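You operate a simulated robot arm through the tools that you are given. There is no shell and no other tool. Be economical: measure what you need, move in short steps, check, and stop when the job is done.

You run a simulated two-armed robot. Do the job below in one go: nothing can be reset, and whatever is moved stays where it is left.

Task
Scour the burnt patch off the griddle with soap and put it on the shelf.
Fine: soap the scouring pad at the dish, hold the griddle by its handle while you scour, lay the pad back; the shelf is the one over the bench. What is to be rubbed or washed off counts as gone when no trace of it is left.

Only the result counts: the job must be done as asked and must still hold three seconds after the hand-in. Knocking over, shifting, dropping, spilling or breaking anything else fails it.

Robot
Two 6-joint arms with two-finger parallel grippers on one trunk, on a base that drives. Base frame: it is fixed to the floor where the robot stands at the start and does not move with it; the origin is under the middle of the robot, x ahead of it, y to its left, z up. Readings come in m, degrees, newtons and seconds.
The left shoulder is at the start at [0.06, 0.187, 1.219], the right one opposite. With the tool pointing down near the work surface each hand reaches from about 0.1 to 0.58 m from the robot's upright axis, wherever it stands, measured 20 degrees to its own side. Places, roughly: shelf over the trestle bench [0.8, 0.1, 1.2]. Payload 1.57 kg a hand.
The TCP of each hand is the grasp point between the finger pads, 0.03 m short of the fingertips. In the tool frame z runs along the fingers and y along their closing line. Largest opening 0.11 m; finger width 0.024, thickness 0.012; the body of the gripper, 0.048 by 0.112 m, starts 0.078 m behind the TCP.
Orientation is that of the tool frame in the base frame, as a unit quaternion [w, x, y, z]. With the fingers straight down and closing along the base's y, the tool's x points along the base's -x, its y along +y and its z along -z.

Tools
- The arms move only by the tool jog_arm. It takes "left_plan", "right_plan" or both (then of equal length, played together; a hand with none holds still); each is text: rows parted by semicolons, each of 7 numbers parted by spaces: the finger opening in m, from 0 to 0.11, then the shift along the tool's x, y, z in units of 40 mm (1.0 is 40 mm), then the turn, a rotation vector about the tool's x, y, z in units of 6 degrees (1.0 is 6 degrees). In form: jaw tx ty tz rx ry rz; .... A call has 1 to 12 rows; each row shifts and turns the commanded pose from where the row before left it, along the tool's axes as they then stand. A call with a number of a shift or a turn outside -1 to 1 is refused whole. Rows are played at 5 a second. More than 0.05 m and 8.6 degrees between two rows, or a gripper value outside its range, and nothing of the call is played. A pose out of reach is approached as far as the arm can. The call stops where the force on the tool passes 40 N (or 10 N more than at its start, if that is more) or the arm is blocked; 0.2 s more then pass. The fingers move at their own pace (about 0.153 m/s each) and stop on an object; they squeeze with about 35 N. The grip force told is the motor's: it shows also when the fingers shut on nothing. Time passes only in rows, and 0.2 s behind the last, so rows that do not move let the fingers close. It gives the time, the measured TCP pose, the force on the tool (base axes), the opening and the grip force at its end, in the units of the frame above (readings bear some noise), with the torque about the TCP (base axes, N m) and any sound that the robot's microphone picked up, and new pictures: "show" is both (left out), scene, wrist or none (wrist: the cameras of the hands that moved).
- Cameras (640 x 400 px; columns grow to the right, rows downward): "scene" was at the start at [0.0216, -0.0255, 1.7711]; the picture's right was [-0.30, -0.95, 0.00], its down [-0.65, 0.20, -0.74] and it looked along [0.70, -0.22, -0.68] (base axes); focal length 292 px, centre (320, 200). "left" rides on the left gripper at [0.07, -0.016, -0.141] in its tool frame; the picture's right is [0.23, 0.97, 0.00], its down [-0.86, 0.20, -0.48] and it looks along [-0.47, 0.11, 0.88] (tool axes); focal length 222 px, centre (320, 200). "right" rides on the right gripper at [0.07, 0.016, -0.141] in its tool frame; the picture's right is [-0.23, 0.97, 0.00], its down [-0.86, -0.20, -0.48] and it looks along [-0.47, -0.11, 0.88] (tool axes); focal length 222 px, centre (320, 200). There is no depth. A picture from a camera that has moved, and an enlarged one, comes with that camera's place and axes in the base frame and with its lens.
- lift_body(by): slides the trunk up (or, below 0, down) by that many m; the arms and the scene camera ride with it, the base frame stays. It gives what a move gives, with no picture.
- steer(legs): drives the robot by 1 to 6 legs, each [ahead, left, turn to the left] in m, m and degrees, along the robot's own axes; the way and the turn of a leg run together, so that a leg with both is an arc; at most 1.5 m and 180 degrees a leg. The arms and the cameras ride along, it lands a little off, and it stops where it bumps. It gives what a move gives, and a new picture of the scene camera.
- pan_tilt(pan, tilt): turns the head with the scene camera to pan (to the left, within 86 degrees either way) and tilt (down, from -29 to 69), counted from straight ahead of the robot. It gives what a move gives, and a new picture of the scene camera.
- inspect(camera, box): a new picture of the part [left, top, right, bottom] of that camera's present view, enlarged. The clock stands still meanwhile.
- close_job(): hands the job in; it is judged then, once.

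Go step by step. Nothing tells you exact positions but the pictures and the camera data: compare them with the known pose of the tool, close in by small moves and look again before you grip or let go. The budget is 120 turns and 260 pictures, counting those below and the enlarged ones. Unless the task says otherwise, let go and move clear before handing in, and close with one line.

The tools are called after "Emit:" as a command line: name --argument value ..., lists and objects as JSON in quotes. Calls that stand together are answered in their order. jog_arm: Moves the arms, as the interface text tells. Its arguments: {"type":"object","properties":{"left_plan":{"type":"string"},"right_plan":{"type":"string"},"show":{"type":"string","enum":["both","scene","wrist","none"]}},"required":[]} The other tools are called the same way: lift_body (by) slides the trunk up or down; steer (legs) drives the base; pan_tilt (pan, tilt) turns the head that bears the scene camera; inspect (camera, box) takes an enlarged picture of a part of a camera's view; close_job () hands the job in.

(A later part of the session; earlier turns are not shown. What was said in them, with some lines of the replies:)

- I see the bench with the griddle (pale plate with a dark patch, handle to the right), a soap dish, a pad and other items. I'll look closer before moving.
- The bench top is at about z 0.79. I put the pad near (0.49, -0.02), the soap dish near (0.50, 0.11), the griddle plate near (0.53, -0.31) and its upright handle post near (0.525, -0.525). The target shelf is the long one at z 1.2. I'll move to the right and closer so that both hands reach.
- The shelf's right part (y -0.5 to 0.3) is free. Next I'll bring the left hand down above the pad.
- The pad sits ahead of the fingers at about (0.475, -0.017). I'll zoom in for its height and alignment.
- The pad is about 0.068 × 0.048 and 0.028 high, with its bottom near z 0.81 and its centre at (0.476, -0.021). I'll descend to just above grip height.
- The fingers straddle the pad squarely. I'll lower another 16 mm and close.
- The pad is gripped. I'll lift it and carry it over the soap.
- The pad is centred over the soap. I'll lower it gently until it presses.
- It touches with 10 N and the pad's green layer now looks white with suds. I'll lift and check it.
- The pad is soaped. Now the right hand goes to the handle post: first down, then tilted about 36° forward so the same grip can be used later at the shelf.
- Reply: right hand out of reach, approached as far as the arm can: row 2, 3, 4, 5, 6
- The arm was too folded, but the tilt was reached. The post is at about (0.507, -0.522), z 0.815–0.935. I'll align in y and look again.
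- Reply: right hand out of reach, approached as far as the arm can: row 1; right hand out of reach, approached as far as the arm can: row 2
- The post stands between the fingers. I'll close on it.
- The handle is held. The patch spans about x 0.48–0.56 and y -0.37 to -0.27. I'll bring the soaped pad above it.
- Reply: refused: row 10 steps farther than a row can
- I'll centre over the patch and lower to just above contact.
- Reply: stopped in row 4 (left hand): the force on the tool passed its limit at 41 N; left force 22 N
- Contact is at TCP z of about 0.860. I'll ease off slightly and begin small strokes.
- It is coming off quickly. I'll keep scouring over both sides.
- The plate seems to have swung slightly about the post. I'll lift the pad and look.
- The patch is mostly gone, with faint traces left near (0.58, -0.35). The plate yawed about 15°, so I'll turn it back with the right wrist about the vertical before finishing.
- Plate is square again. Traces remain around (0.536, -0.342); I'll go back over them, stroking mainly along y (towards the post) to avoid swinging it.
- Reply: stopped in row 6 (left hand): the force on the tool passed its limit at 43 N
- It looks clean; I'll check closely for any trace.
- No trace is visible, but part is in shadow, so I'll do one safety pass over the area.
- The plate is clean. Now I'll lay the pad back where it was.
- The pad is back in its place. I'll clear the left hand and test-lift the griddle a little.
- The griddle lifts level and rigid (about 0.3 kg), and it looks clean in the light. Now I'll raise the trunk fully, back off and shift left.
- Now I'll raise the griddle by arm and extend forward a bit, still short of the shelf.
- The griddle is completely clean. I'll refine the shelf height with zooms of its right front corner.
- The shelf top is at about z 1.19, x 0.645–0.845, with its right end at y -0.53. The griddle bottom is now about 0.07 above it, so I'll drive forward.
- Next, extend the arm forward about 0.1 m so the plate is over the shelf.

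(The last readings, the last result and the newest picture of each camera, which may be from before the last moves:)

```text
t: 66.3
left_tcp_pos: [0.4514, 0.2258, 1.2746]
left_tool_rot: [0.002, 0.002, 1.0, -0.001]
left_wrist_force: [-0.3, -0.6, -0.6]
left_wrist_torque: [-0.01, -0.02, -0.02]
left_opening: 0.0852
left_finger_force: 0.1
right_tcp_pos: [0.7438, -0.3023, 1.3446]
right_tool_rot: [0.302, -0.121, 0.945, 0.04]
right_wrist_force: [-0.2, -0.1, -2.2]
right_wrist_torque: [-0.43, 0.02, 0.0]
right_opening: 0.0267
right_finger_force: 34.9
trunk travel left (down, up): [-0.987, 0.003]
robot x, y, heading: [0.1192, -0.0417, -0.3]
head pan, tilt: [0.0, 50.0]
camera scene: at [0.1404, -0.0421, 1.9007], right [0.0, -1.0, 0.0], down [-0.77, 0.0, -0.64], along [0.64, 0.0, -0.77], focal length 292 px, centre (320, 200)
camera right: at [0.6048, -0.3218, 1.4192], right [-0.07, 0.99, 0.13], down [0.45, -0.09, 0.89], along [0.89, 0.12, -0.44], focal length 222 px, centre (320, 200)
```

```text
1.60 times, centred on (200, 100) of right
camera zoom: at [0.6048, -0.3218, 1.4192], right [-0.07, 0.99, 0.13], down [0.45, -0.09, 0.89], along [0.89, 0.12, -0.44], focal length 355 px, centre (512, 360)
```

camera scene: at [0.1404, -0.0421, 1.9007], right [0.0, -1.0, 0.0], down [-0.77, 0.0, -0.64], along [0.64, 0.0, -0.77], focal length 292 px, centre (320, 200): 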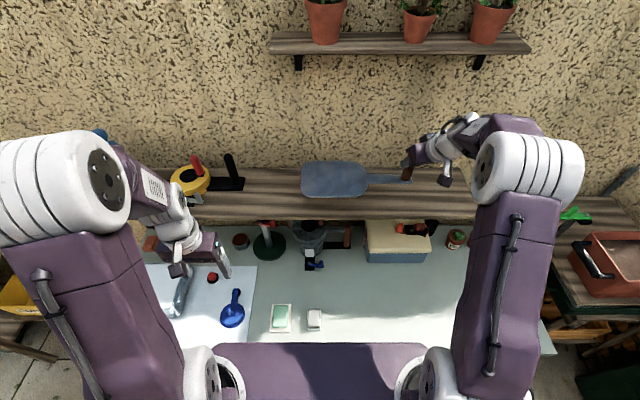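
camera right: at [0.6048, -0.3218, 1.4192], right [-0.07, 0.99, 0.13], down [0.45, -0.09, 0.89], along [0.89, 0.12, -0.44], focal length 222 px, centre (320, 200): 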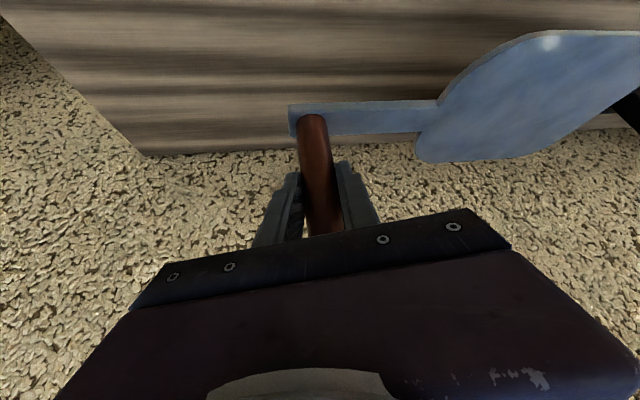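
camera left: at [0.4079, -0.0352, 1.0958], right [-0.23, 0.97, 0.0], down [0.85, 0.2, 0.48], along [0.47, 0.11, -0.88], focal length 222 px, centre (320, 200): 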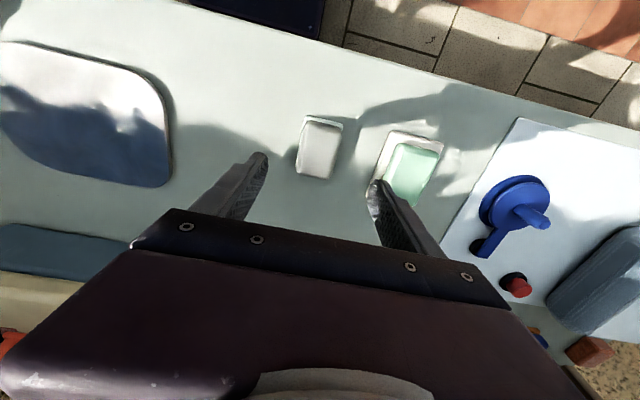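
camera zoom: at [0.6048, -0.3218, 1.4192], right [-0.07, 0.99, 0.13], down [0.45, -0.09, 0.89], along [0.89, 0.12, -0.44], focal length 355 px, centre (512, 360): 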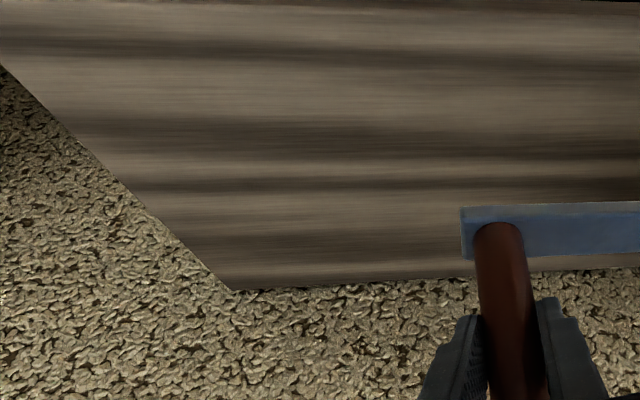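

The plate is within the shelf's depth (plate x 0.67–0.82, shelf 0.655–0.865). I'll lower it towards the shelf.

Emit:
jog_arm --right_plan "0.01 -0.16 -0.05 0.11 0 0 0; 0.01 0.267 0 0.373 0 0 0; 0.01 0.267 0 0.373 0 0 0; 0.01 0.267 0 0.373 0 0 0; 0.01 0 0 0 0 0 0"

Emit:
inspect --camera "scene" --box '[280, 140, 480, 265]'

```text
t: 67.5
left_tcp_pos: [0.4516, 0.2246, 1.275]
left_tool_rot: [0.001, 0.003, 1.0, -0.001]
left_wrist_force: [0.2, 0.4, 0.6]
left_wrist_torque: [-0.02, 0.03, 0.02]
left_opening: 0.0853
left_finger_force: 0.0
right_tcp_pos: [0.7522, -0.3023, 1.2903]
right_tool_rot: [0.303, -0.12, 0.945, 0.039]
right_wrist_force: [-0.2, -0.2, -2.0]
right_wrist_torque: [-0.4, 0.0, 0.02]
right_opening: 0.027
right_finger_force: 35.3
trunk travel left (down, up): [-0.987, 0.003]
robot x, y, heading: [0.1225, -0.0391, -0.1]
head pan, tilt: [0.0, 50.0]
camera scene: at [0.1416, -0.042, 1.9007], right [0.0, -1.0, 0.0], down [-0.77, 0.0, -0.64], along [0.64, 0.0, -0.77], focal length 292 px, centre (320, 200)
camera right: at [0.6136, -0.3217, 1.3639], right [-0.07, 0.99, 0.13], down [0.46, -0.09, 0.89], along [0.89, 0.12, -0.44], focal length 222 px, centre (320, 200)
```

scene: 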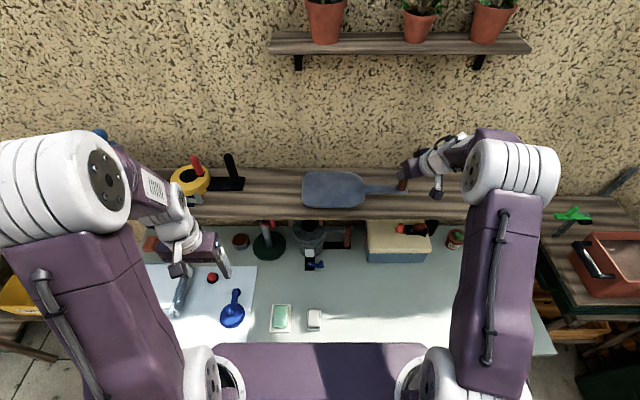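
right: 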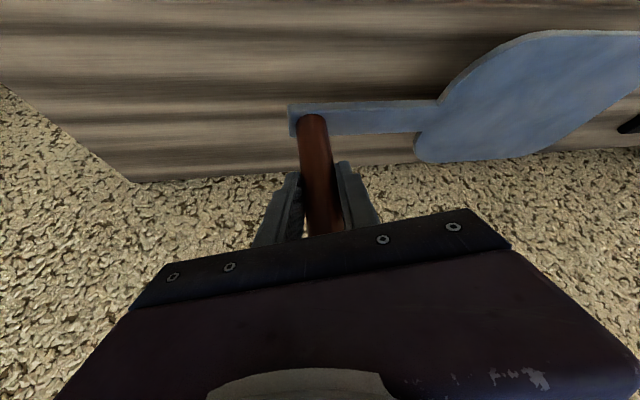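

```text
3.20 times, centred on (380, 202) of scene
camera zoom: at [0.1416, -0.042, 1.9007], right [0.0, -1.0, 0.0], down [-0.77, 0.0, -0.64], along [0.64, 0.0, -0.77], focal length 933 px, centre (128, 192)
```

zoom: 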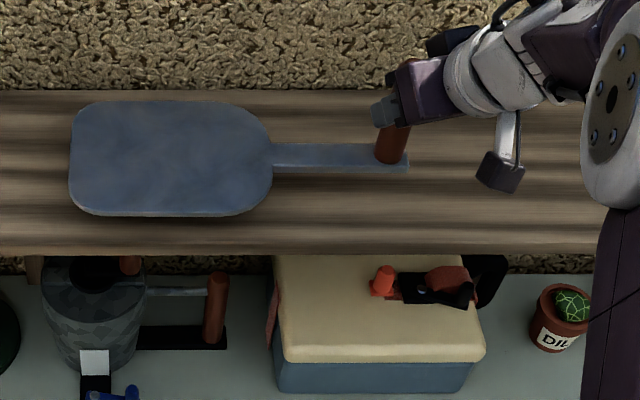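

Emit:
jog_arm --right_plan "0.01 -0.24 -0.08 0.17 0 0 0; 0.01 0.058 0 0.081 0 0 0; 0.01 0.058 0 0.081 0 0 0; 0.01 0 0 0 0 0 0" --show "none"

```text
t: 68.5
left_tcp_pos: [0.4502, 0.2254, 1.2746]
left_tool_rot: [0.0, 0.003, 1.0, 0.0]
left_wrist_force: [0.4, 0.5, -0.5]
left_wrist_torque: [0.01, 0.02, 0.0]
left_opening: 0.0851
left_finger_force: 0.1
right_tcp_pos: [0.7641, -0.3023, 1.2811]
right_tool_rot: [0.303, -0.121, 0.945, 0.04]
right_wrist_force: [0.0, -0.4, -2.2]
right_wrist_torque: [-0.43, 0.02, -0.01]
right_opening: 0.0267
right_finger_force: 34.6
trunk travel left (down, up): [-0.987, 0.003]
robot x, y, heading: [0.1252, -0.0449, -0.1]
head pan, tilt: [0.0, 50.0]
```

Emit:
jog_arm --right_plan "0.01 0.029 0 0.041 0 0 0; 0.01 0.029 0 0.041 0 0 0; 0.01 0.029 0 0.041 0 0 0; 0.01 0 0 0 0 0 0" --show "none"

```text
t: 69.5
left_tcp_pos: [0.4501, 0.2257, 1.2747]
left_tool_rot: [0.0, 0.002, 1.0, -0.001]
left_wrist_force: [0.8, -1.4, -0.4]
left_wrist_torque: [0.01, 0.0, 0.02]
left_opening: 0.0849
left_finger_force: 0.1
right_tcp_pos: [0.7627, -0.3024, 1.2747]
right_tool_rot: [0.302, -0.121, 0.945, 0.039]
right_wrist_force: [0.4, -0.5, -2.0]
right_wrist_torque: [-0.38, 0.05, 0.0]
right_opening: 0.027
right_finger_force: 35.5
trunk travel left (down, up): [-0.987, 0.003]
robot x, y, heading: [0.1211, -0.0394, -0.1]
head pan, tilt: [0.0, 50.0]
```

Emit:
jog_arm --right_plan "0.01 0.029 0 0.041 0 0 0; 0.01 0.029 0 0.041 0 0 0; 0.01 0.029 0 0.041 0 0 0; 0.01 0 0 0 0 0 0" --show "wrist"

Emit:
inspect --camera "scene" --box '[280, 140, 480, 265]'

```text
t: 70.5
left_tcp_pos: [0.451, 0.2252, 1.2749]
left_tool_rot: [0.001, 0.002, 1.0, -0.002]
left_wrist_force: [1.1, -0.4, -0.7]
left_wrist_torque: [-0.04, -0.04, -0.01]
left_opening: 0.0852
left_finger_force: 0.0
right_tcp_pos: [0.7633, -0.3019, 1.2685]
right_tool_rot: [0.302, -0.122, 0.945, 0.04]
right_wrist_force: [0.2, -0.4, -2.9]
right_wrist_torque: [-0.41, 0.06, 0.0]
right_opening: 0.0267
right_finger_force: 34.9
trunk travel left (down, up): [-0.987, 0.003]
robot x, y, heading: [0.12, -0.0418, 0.2]
head pan, tilt: [0.0, 50.0]
camera right: at [0.6245, -0.3221, 1.3438], right [-0.07, 0.99, 0.13], down [0.45, -0.09, 0.89], along [0.89, 0.12, -0.44], focal length 222 px, centre (320, 200)
```

right: 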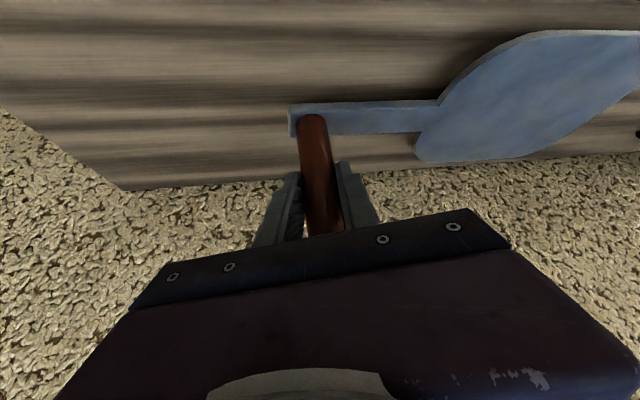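

```text
3.20 times, centred on (380, 202) of scene
camera zoom: at [0.1407, -0.042, 1.9007], right [0.0, -1.0, 0.0], down [-0.77, 0.0, -0.64], along [0.64, 0.0, -0.77], focal length 933 px, centre (128, 192)
```

zoom: 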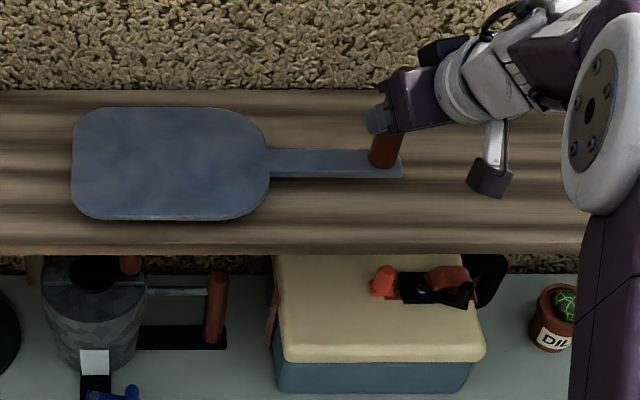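

Emit:
jog_arm --right_plan "0.01 0.029 0 0.041 0 0 0; 0.01 0.029 0 0.041 0 0 0; 0.01 0.029 0 0.041 0 0 0; 0.01 0.029 0 0.041 0 0 0; 0.01 0 0 0 0 0 0" --show "none"

```text
t: 71.7
left_tcp_pos: [0.4504, 0.2252, 1.2744]
left_tool_rot: [0.0, 0.002, 1.0, -0.001]
left_wrist_force: [-0.3, 0.3, -0.2]
left_wrist_torque: [0.04, 0.0, -0.01]
left_opening: 0.0849
left_finger_force: 0.1
right_tcp_pos: [0.7627, -0.303, 1.2611]
right_tool_rot: [0.302, -0.121, 0.945, 0.039]
right_wrist_force: [0.2, 0.5, -2.4]
right_wrist_torque: [-0.39, 0.06, 0.02]
right_opening: 0.0268
right_finger_force: 34.8
trunk travel left (down, up): [-0.987, 0.003]
robot x, y, heading: [0.1237, -0.0437, -0.2]
head pan, tilt: [0.0, 50.0]
```

Emit:
jog_arm --right_plan "0.01 0.029 0 0.041 0 0 0; 0.01 0.029 0 0.041 0 0 0; 0.01 0.029 0 0.041 0 0 0; 0.01 0.029 0 0.041 0 0 0; 0.01 0 0 0 0 0 0" --show "none"

Emit:
inspect --camera "scene" --box '[290, 150, 430, 238]'

Emit:
inspect --camera "right" --box '[260, 20, 640, 200]'

```text
t: 72.9
left_tcp_pos: [0.4511, 0.2257, 1.2742]
left_tool_rot: [0.0, 0.003, 1.0, -0.001]
left_wrist_force: [-0.3, 0.3, 0.8]
left_wrist_torque: [0.0, 0.0, -0.03]
left_opening: 0.0848
left_finger_force: 0.0
right_tcp_pos: [0.7623, -0.3045, 1.2537]
right_tool_rot: [0.304, -0.121, 0.944, 0.039]
right_wrist_force: [-0.7, 0.1, -2.9]
right_wrist_torque: [-0.36, 0.05, 0.0]
right_opening: 0.0267
right_finger_force: 34.5
trunk travel left (down, up): [-0.987, 0.003]
robot x, y, heading: [0.1205, -0.0394, 0.0]
head pan, tilt: [0.0, 50.0]
```

```text
4.55 times, centred on (360, 194) of scene
camera zoom: at [0.1408, -0.0421, 1.9007], right [0.0, -1.0, 0.0], down [-0.77, 0.0, -0.64], along [0.64, 0.0, -0.77], focal length 1325 px, centre (138, 227)
```

zoom: 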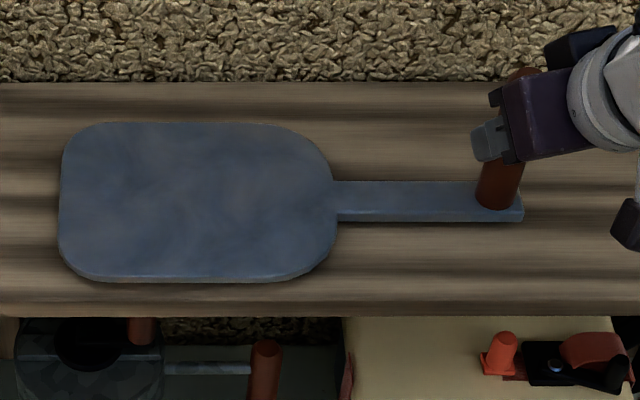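

```text
1.68 times, centred on (450, 110) of right
camera zoom: at [0.6241, -0.3224, 1.3277], right [-0.07, 0.99, 0.13], down [0.45, -0.09, 0.89], along [0.89, 0.12, -0.44], focal length 374 px, centre (101, 352)
```

zoom: 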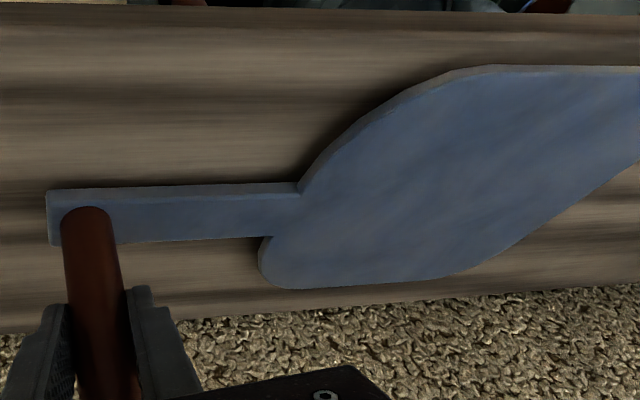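

Emit:
jog_arm --right_plan "0.01 0.029 0 0.041 0 0 0; 0.01 0.029 0 0.041 0 0 0; 0.01 0.029 0 0.041 0 0 0; 0.01 0 0 0 0 0 0" --show "none"

```text
t: 73.9
left_tcp_pos: [0.4511, 0.2245, 1.274]
left_tool_rot: [0.0, 0.003, 1.0, -0.001]
left_wrist_force: [0.3, -0.2, -0.8]
left_wrist_torque: [-0.02, -0.01, 0.03]
left_opening: 0.0849
left_finger_force: 0.0
right_tcp_pos: [0.7629, -0.303, 1.2471]
right_tool_rot: [0.303, -0.121, 0.945, 0.039]
right_wrist_force: [-0.4, -0.3, -1.3]
right_wrist_torque: [-0.4, 0.0, -0.01]
right_opening: 0.027
right_finger_force: 35.0
trunk travel left (down, up): [-0.987, 0.003]
robot x, y, heading: [0.1212, -0.0404, -0.3]
head pan, tilt: [0.0, 50.0]
```

Emit:
jog_arm --right_plan "0.01 0.029 0 0.041 0 0 0; 0.01 0.029 0 0.041 0 0 0; 0.01 0.029 0 0.041 0 0 0; 0.01 0 0 0 0 0 0" --show "none"

Emit:
inspect --camera "right" --box '[260, 20, 640, 200]'

```text
t: 74.9
left_tcp_pos: [0.448, 0.2246, 1.2757]
left_tool_rot: [0.001, 0.003, 1.0, -0.001]
left_wrist_force: [0.0, 0.7, -0.3]
left_wrist_torque: [-0.02, -0.05, -0.02]
left_opening: 0.0851
left_finger_force: 0.0
right_tcp_pos: [0.7626, -0.3049, 1.246]
right_tool_rot: [0.306, -0.12, 0.944, 0.038]
right_wrist_force: [4.5, -2.4, 22.9]
right_wrist_torque: [0.19, 0.01, -0.04]
right_opening: 0.0267
right_finger_force: 35.4
trunk travel left (down, up): [-0.987, 0.003]
robot x, y, heading: [0.1201, -0.0426, 0.1]
head pan, tilt: [0.0, 50.0]
```

```text
1.68 times, centred on (450, 110) of right
camera zoom: at [0.6229, -0.3222, 1.3192], right [-0.07, 0.99, 0.13], down [0.45, -0.09, 0.89], along [0.89, 0.12, -0.44], focal length 374 px, centre (101, 352)
```

zoom: 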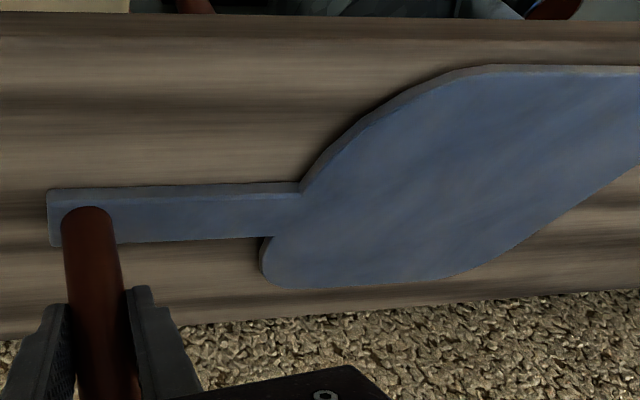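

It rests on the shelf with some pressure. I'll ease the pressure, open, and look.

Emit:
jog_arm --right_plan "0.01 -0.055 0 -0.077 0 0 0; 0.01 0 0 0 0 0 0; 0.035 0 0 0 0 0 0; 0.06 0 0 0 0 0 0; 0.09 0 0 0 0 0 0; 0.09 0 0 0 0 0 0"

Emit:
inspect --camera "scene" --box '[280, 140, 480, 265]'

```text
t: 76.3
left_tcp_pos: [0.4503, 0.2253, 1.2751]
left_tool_rot: [0.0, 0.003, 1.0, -0.001]
left_wrist_force: [-0.4, 0.6, 0.2]
left_wrist_torque: [-0.01, 0.0, -0.02]
left_opening: 0.0849
left_finger_force: 0.0
right_tcp_pos: [0.7626, -0.3028, 1.2454]
right_tool_rot: [0.303, -0.122, 0.944, 0.04]
right_wrist_force: [0.4, -0.5, 0.0]
right_wrist_torque: [0.01, 0.01, 0.01]
right_opening: 0.0902
right_finger_force: 0.0
trunk travel left (down, up): [-0.987, 0.003]
robot x, y, heading: [0.1202, -0.0393, -0.1]
head pan, tilt: [0.0, 50.0]
camera scene: at [0.1404, -0.0421, 1.9007], right [0.0, -1.0, 0.0], down [-0.77, 0.0, -0.64], along [0.64, 0.0, -0.77], focal length 292 px, centre (320, 200)
camera right: at [0.6235, -0.3225, 1.3198], right [-0.07, 0.99, 0.13], down [0.45, -0.09, 0.89], along [0.89, 0.12, -0.44], focal length 222 px, centre (320, 200)
```

scene: 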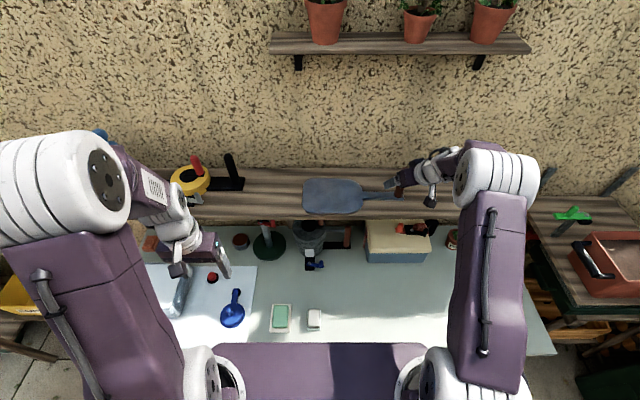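
right: 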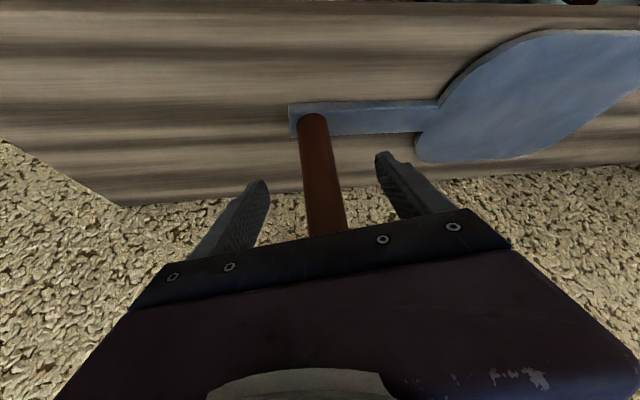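

```text
3.20 times, centred on (380, 202) of scene
camera zoom: at [0.1404, -0.0421, 1.9007], right [0.0, -1.0, 0.0], down [-0.77, 0.0, -0.64], along [0.64, 0.0, -0.77], focal length 933 px, centre (128, 192)
```

zoom: 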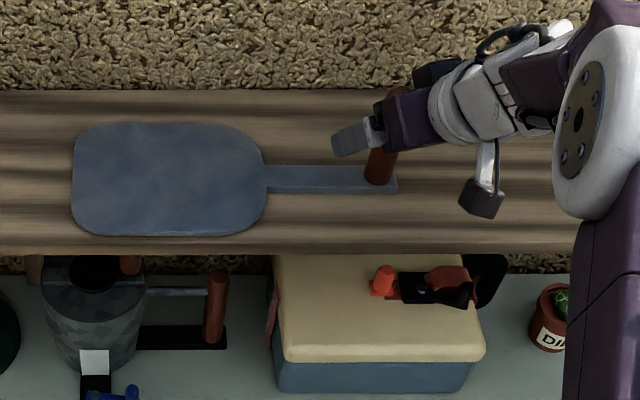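

The griddle is released and rests on the shelf. I'll withdraw the hand along its own axis and then back.

Emit:
jog_arm --right_plan "0.09 0 0 -0.6 0 0 0; 0.09 0 0 -0.9 0 0 0; 0.09 0 0 -0.9 0 0 0; 0.09 0.5 0.2 -0.8 0 0 0; 0.09 0.7 0.2 -0.6 0 0 0; 0.09 0.7 0.2 -0.6 0 0 0; 0.09 0 0 0 0 0 0" --show "wrist"

Emit:
steer --legs '[[-0.2, 0, 0]]'

Emit:
inspect --camera "scene" --box '[220, 110, 480, 272]'

```text
t: 77.9
left_tcp_pos: [0.4506, 0.2251, 1.2736]
left_tool_rot: [0.0, 0.003, 1.0, -0.001]
left_wrist_force: [0.6, 0.2, 0.3]
left_wrist_torque: [0.01, -0.03, -0.01]
left_opening: 0.085
left_finger_force: 0.1
right_tcp_pos: [0.597, -0.3198, 1.3449]
right_tool_rot: [0.303, -0.122, 0.944, 0.039]
right_wrist_force: [0.2, 0.8, -0.1]
right_wrist_torque: [0.01, 0.02, -0.01]
right_opening: 0.0899
right_finger_force: 0.1
trunk travel left (down, up): [-0.987, 0.003]
robot x, y, heading: [0.1209, -0.0405, -0.2]
head pan, tilt: [0.0, 50.0]
camera right: at [0.4586, -0.3401, 1.4191], right [-0.07, 0.99, 0.13], down [0.45, -0.09, 0.89], along [0.89, 0.12, -0.44], focal length 222 px, centre (320, 200)
```

right: 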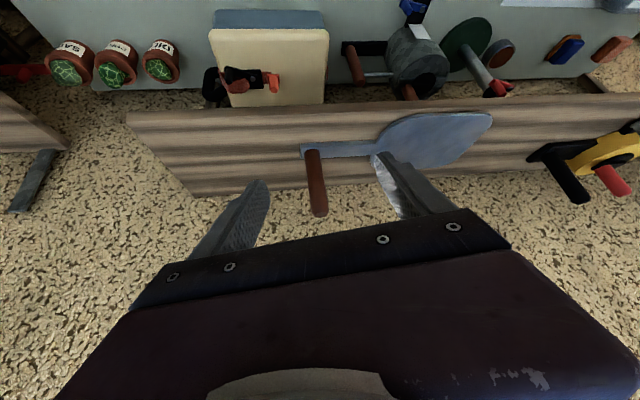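

```text
t: 79.5
left_tcp_pos: [0.2556, 0.2253, 1.2739]
left_tool_rot: [-0.001, 0.003, 1.0, -0.001]
left_wrist_force: [0.8, 0.4, -0.5]
left_wrist_torque: [-0.02, 0.03, 0.0]
left_opening: 0.085
left_finger_force: 0.1
right_tcp_pos: [0.4019, -0.3205, 1.3418]
right_tool_rot: [0.302, -0.12, 0.945, 0.04]
right_wrist_force: [1.0, 0.2, -0.2]
right_wrist_torque: [-0.01, 0.03, -0.01]
right_opening: 0.0899
right_finger_force: 0.1
trunk travel left (down, up): [-0.987, 0.003]
robot x, y, heading: [-0.0815, -0.0446, -0.3]
head pan, tilt: [0.0, 50.0]
camera scene: at [-0.0521, -0.0416, 1.9007], right [0.0, -1.0, 0.0], down [-0.77, 0.0, -0.64], along [0.64, 0.0, -0.77], focal length 292 px, centre (320, 200)
```

scene: 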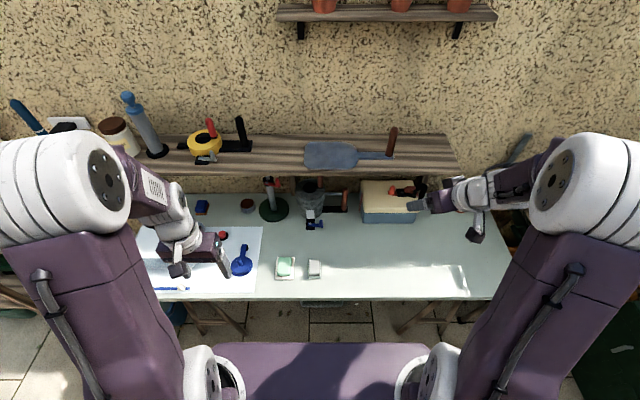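

```text
2.46 times, centred on (350, 191) of scene
camera zoom: at [-0.0521, -0.0416, 1.9007], right [0.0, -1.0, 0.0], down [-0.77, 0.0, -0.64], along [0.64, 0.0, -0.77], focal length 718 px, centre (246, 222)
```

zoom: 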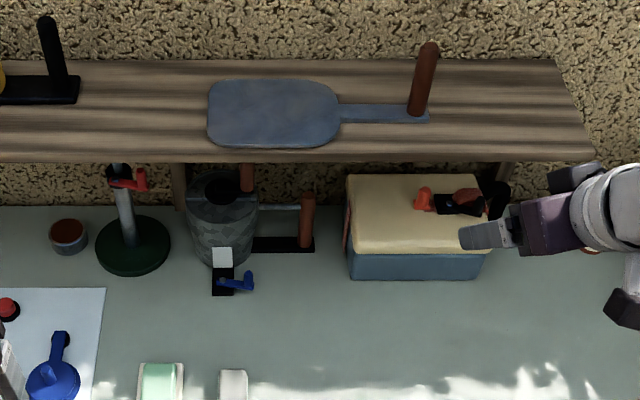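

The griddle stands on the shelf, hands clear. One last close check of the plate and its front edge.

Emit:
inspect --camera "scene" --box '[290, 120, 410, 195]'

Emit:
inspect --camera "right" --box '[280, 80, 520, 220]'

```text
5.33 times, centred on (350, 158) of scene
camera zoom: at [-0.0521, -0.0416, 1.9007], right [0.0, -1.0, 0.0], down [-0.77, 0.0, -0.64], along [0.64, 0.0, -0.77], focal length 1555 px, centre (160, 427)
```

zoom: 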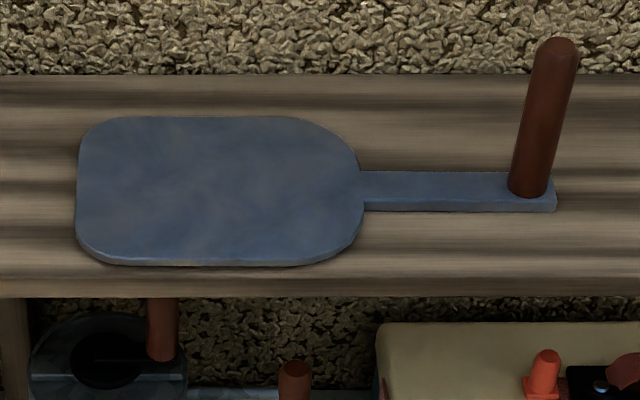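

```text
2.67 times, centred on (400, 150) of right
camera zoom: at [0.264, -0.3401, 1.4176], right [-0.07, 0.99, 0.13], down [0.46, -0.09, 0.88], along [0.89, 0.12, -0.45], focal length 592 px, centre (107, 333)
```

zoom: 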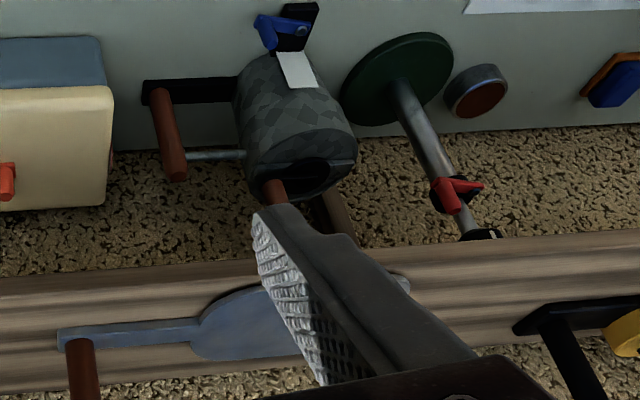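

The griddle is clean and lies wholly on the shelf, the pad is back on the bench, and both hands are clear. I'm handing in now.

Emit:
close_job

```text
The job is handed in.
```

I scoured the burnt patch off the griddle with the soaped pad while holding its handle, and no trace shows in the close-up pictures. The griddle is on the shelf over the bench, the pad is back in its place, and the job is handed in.
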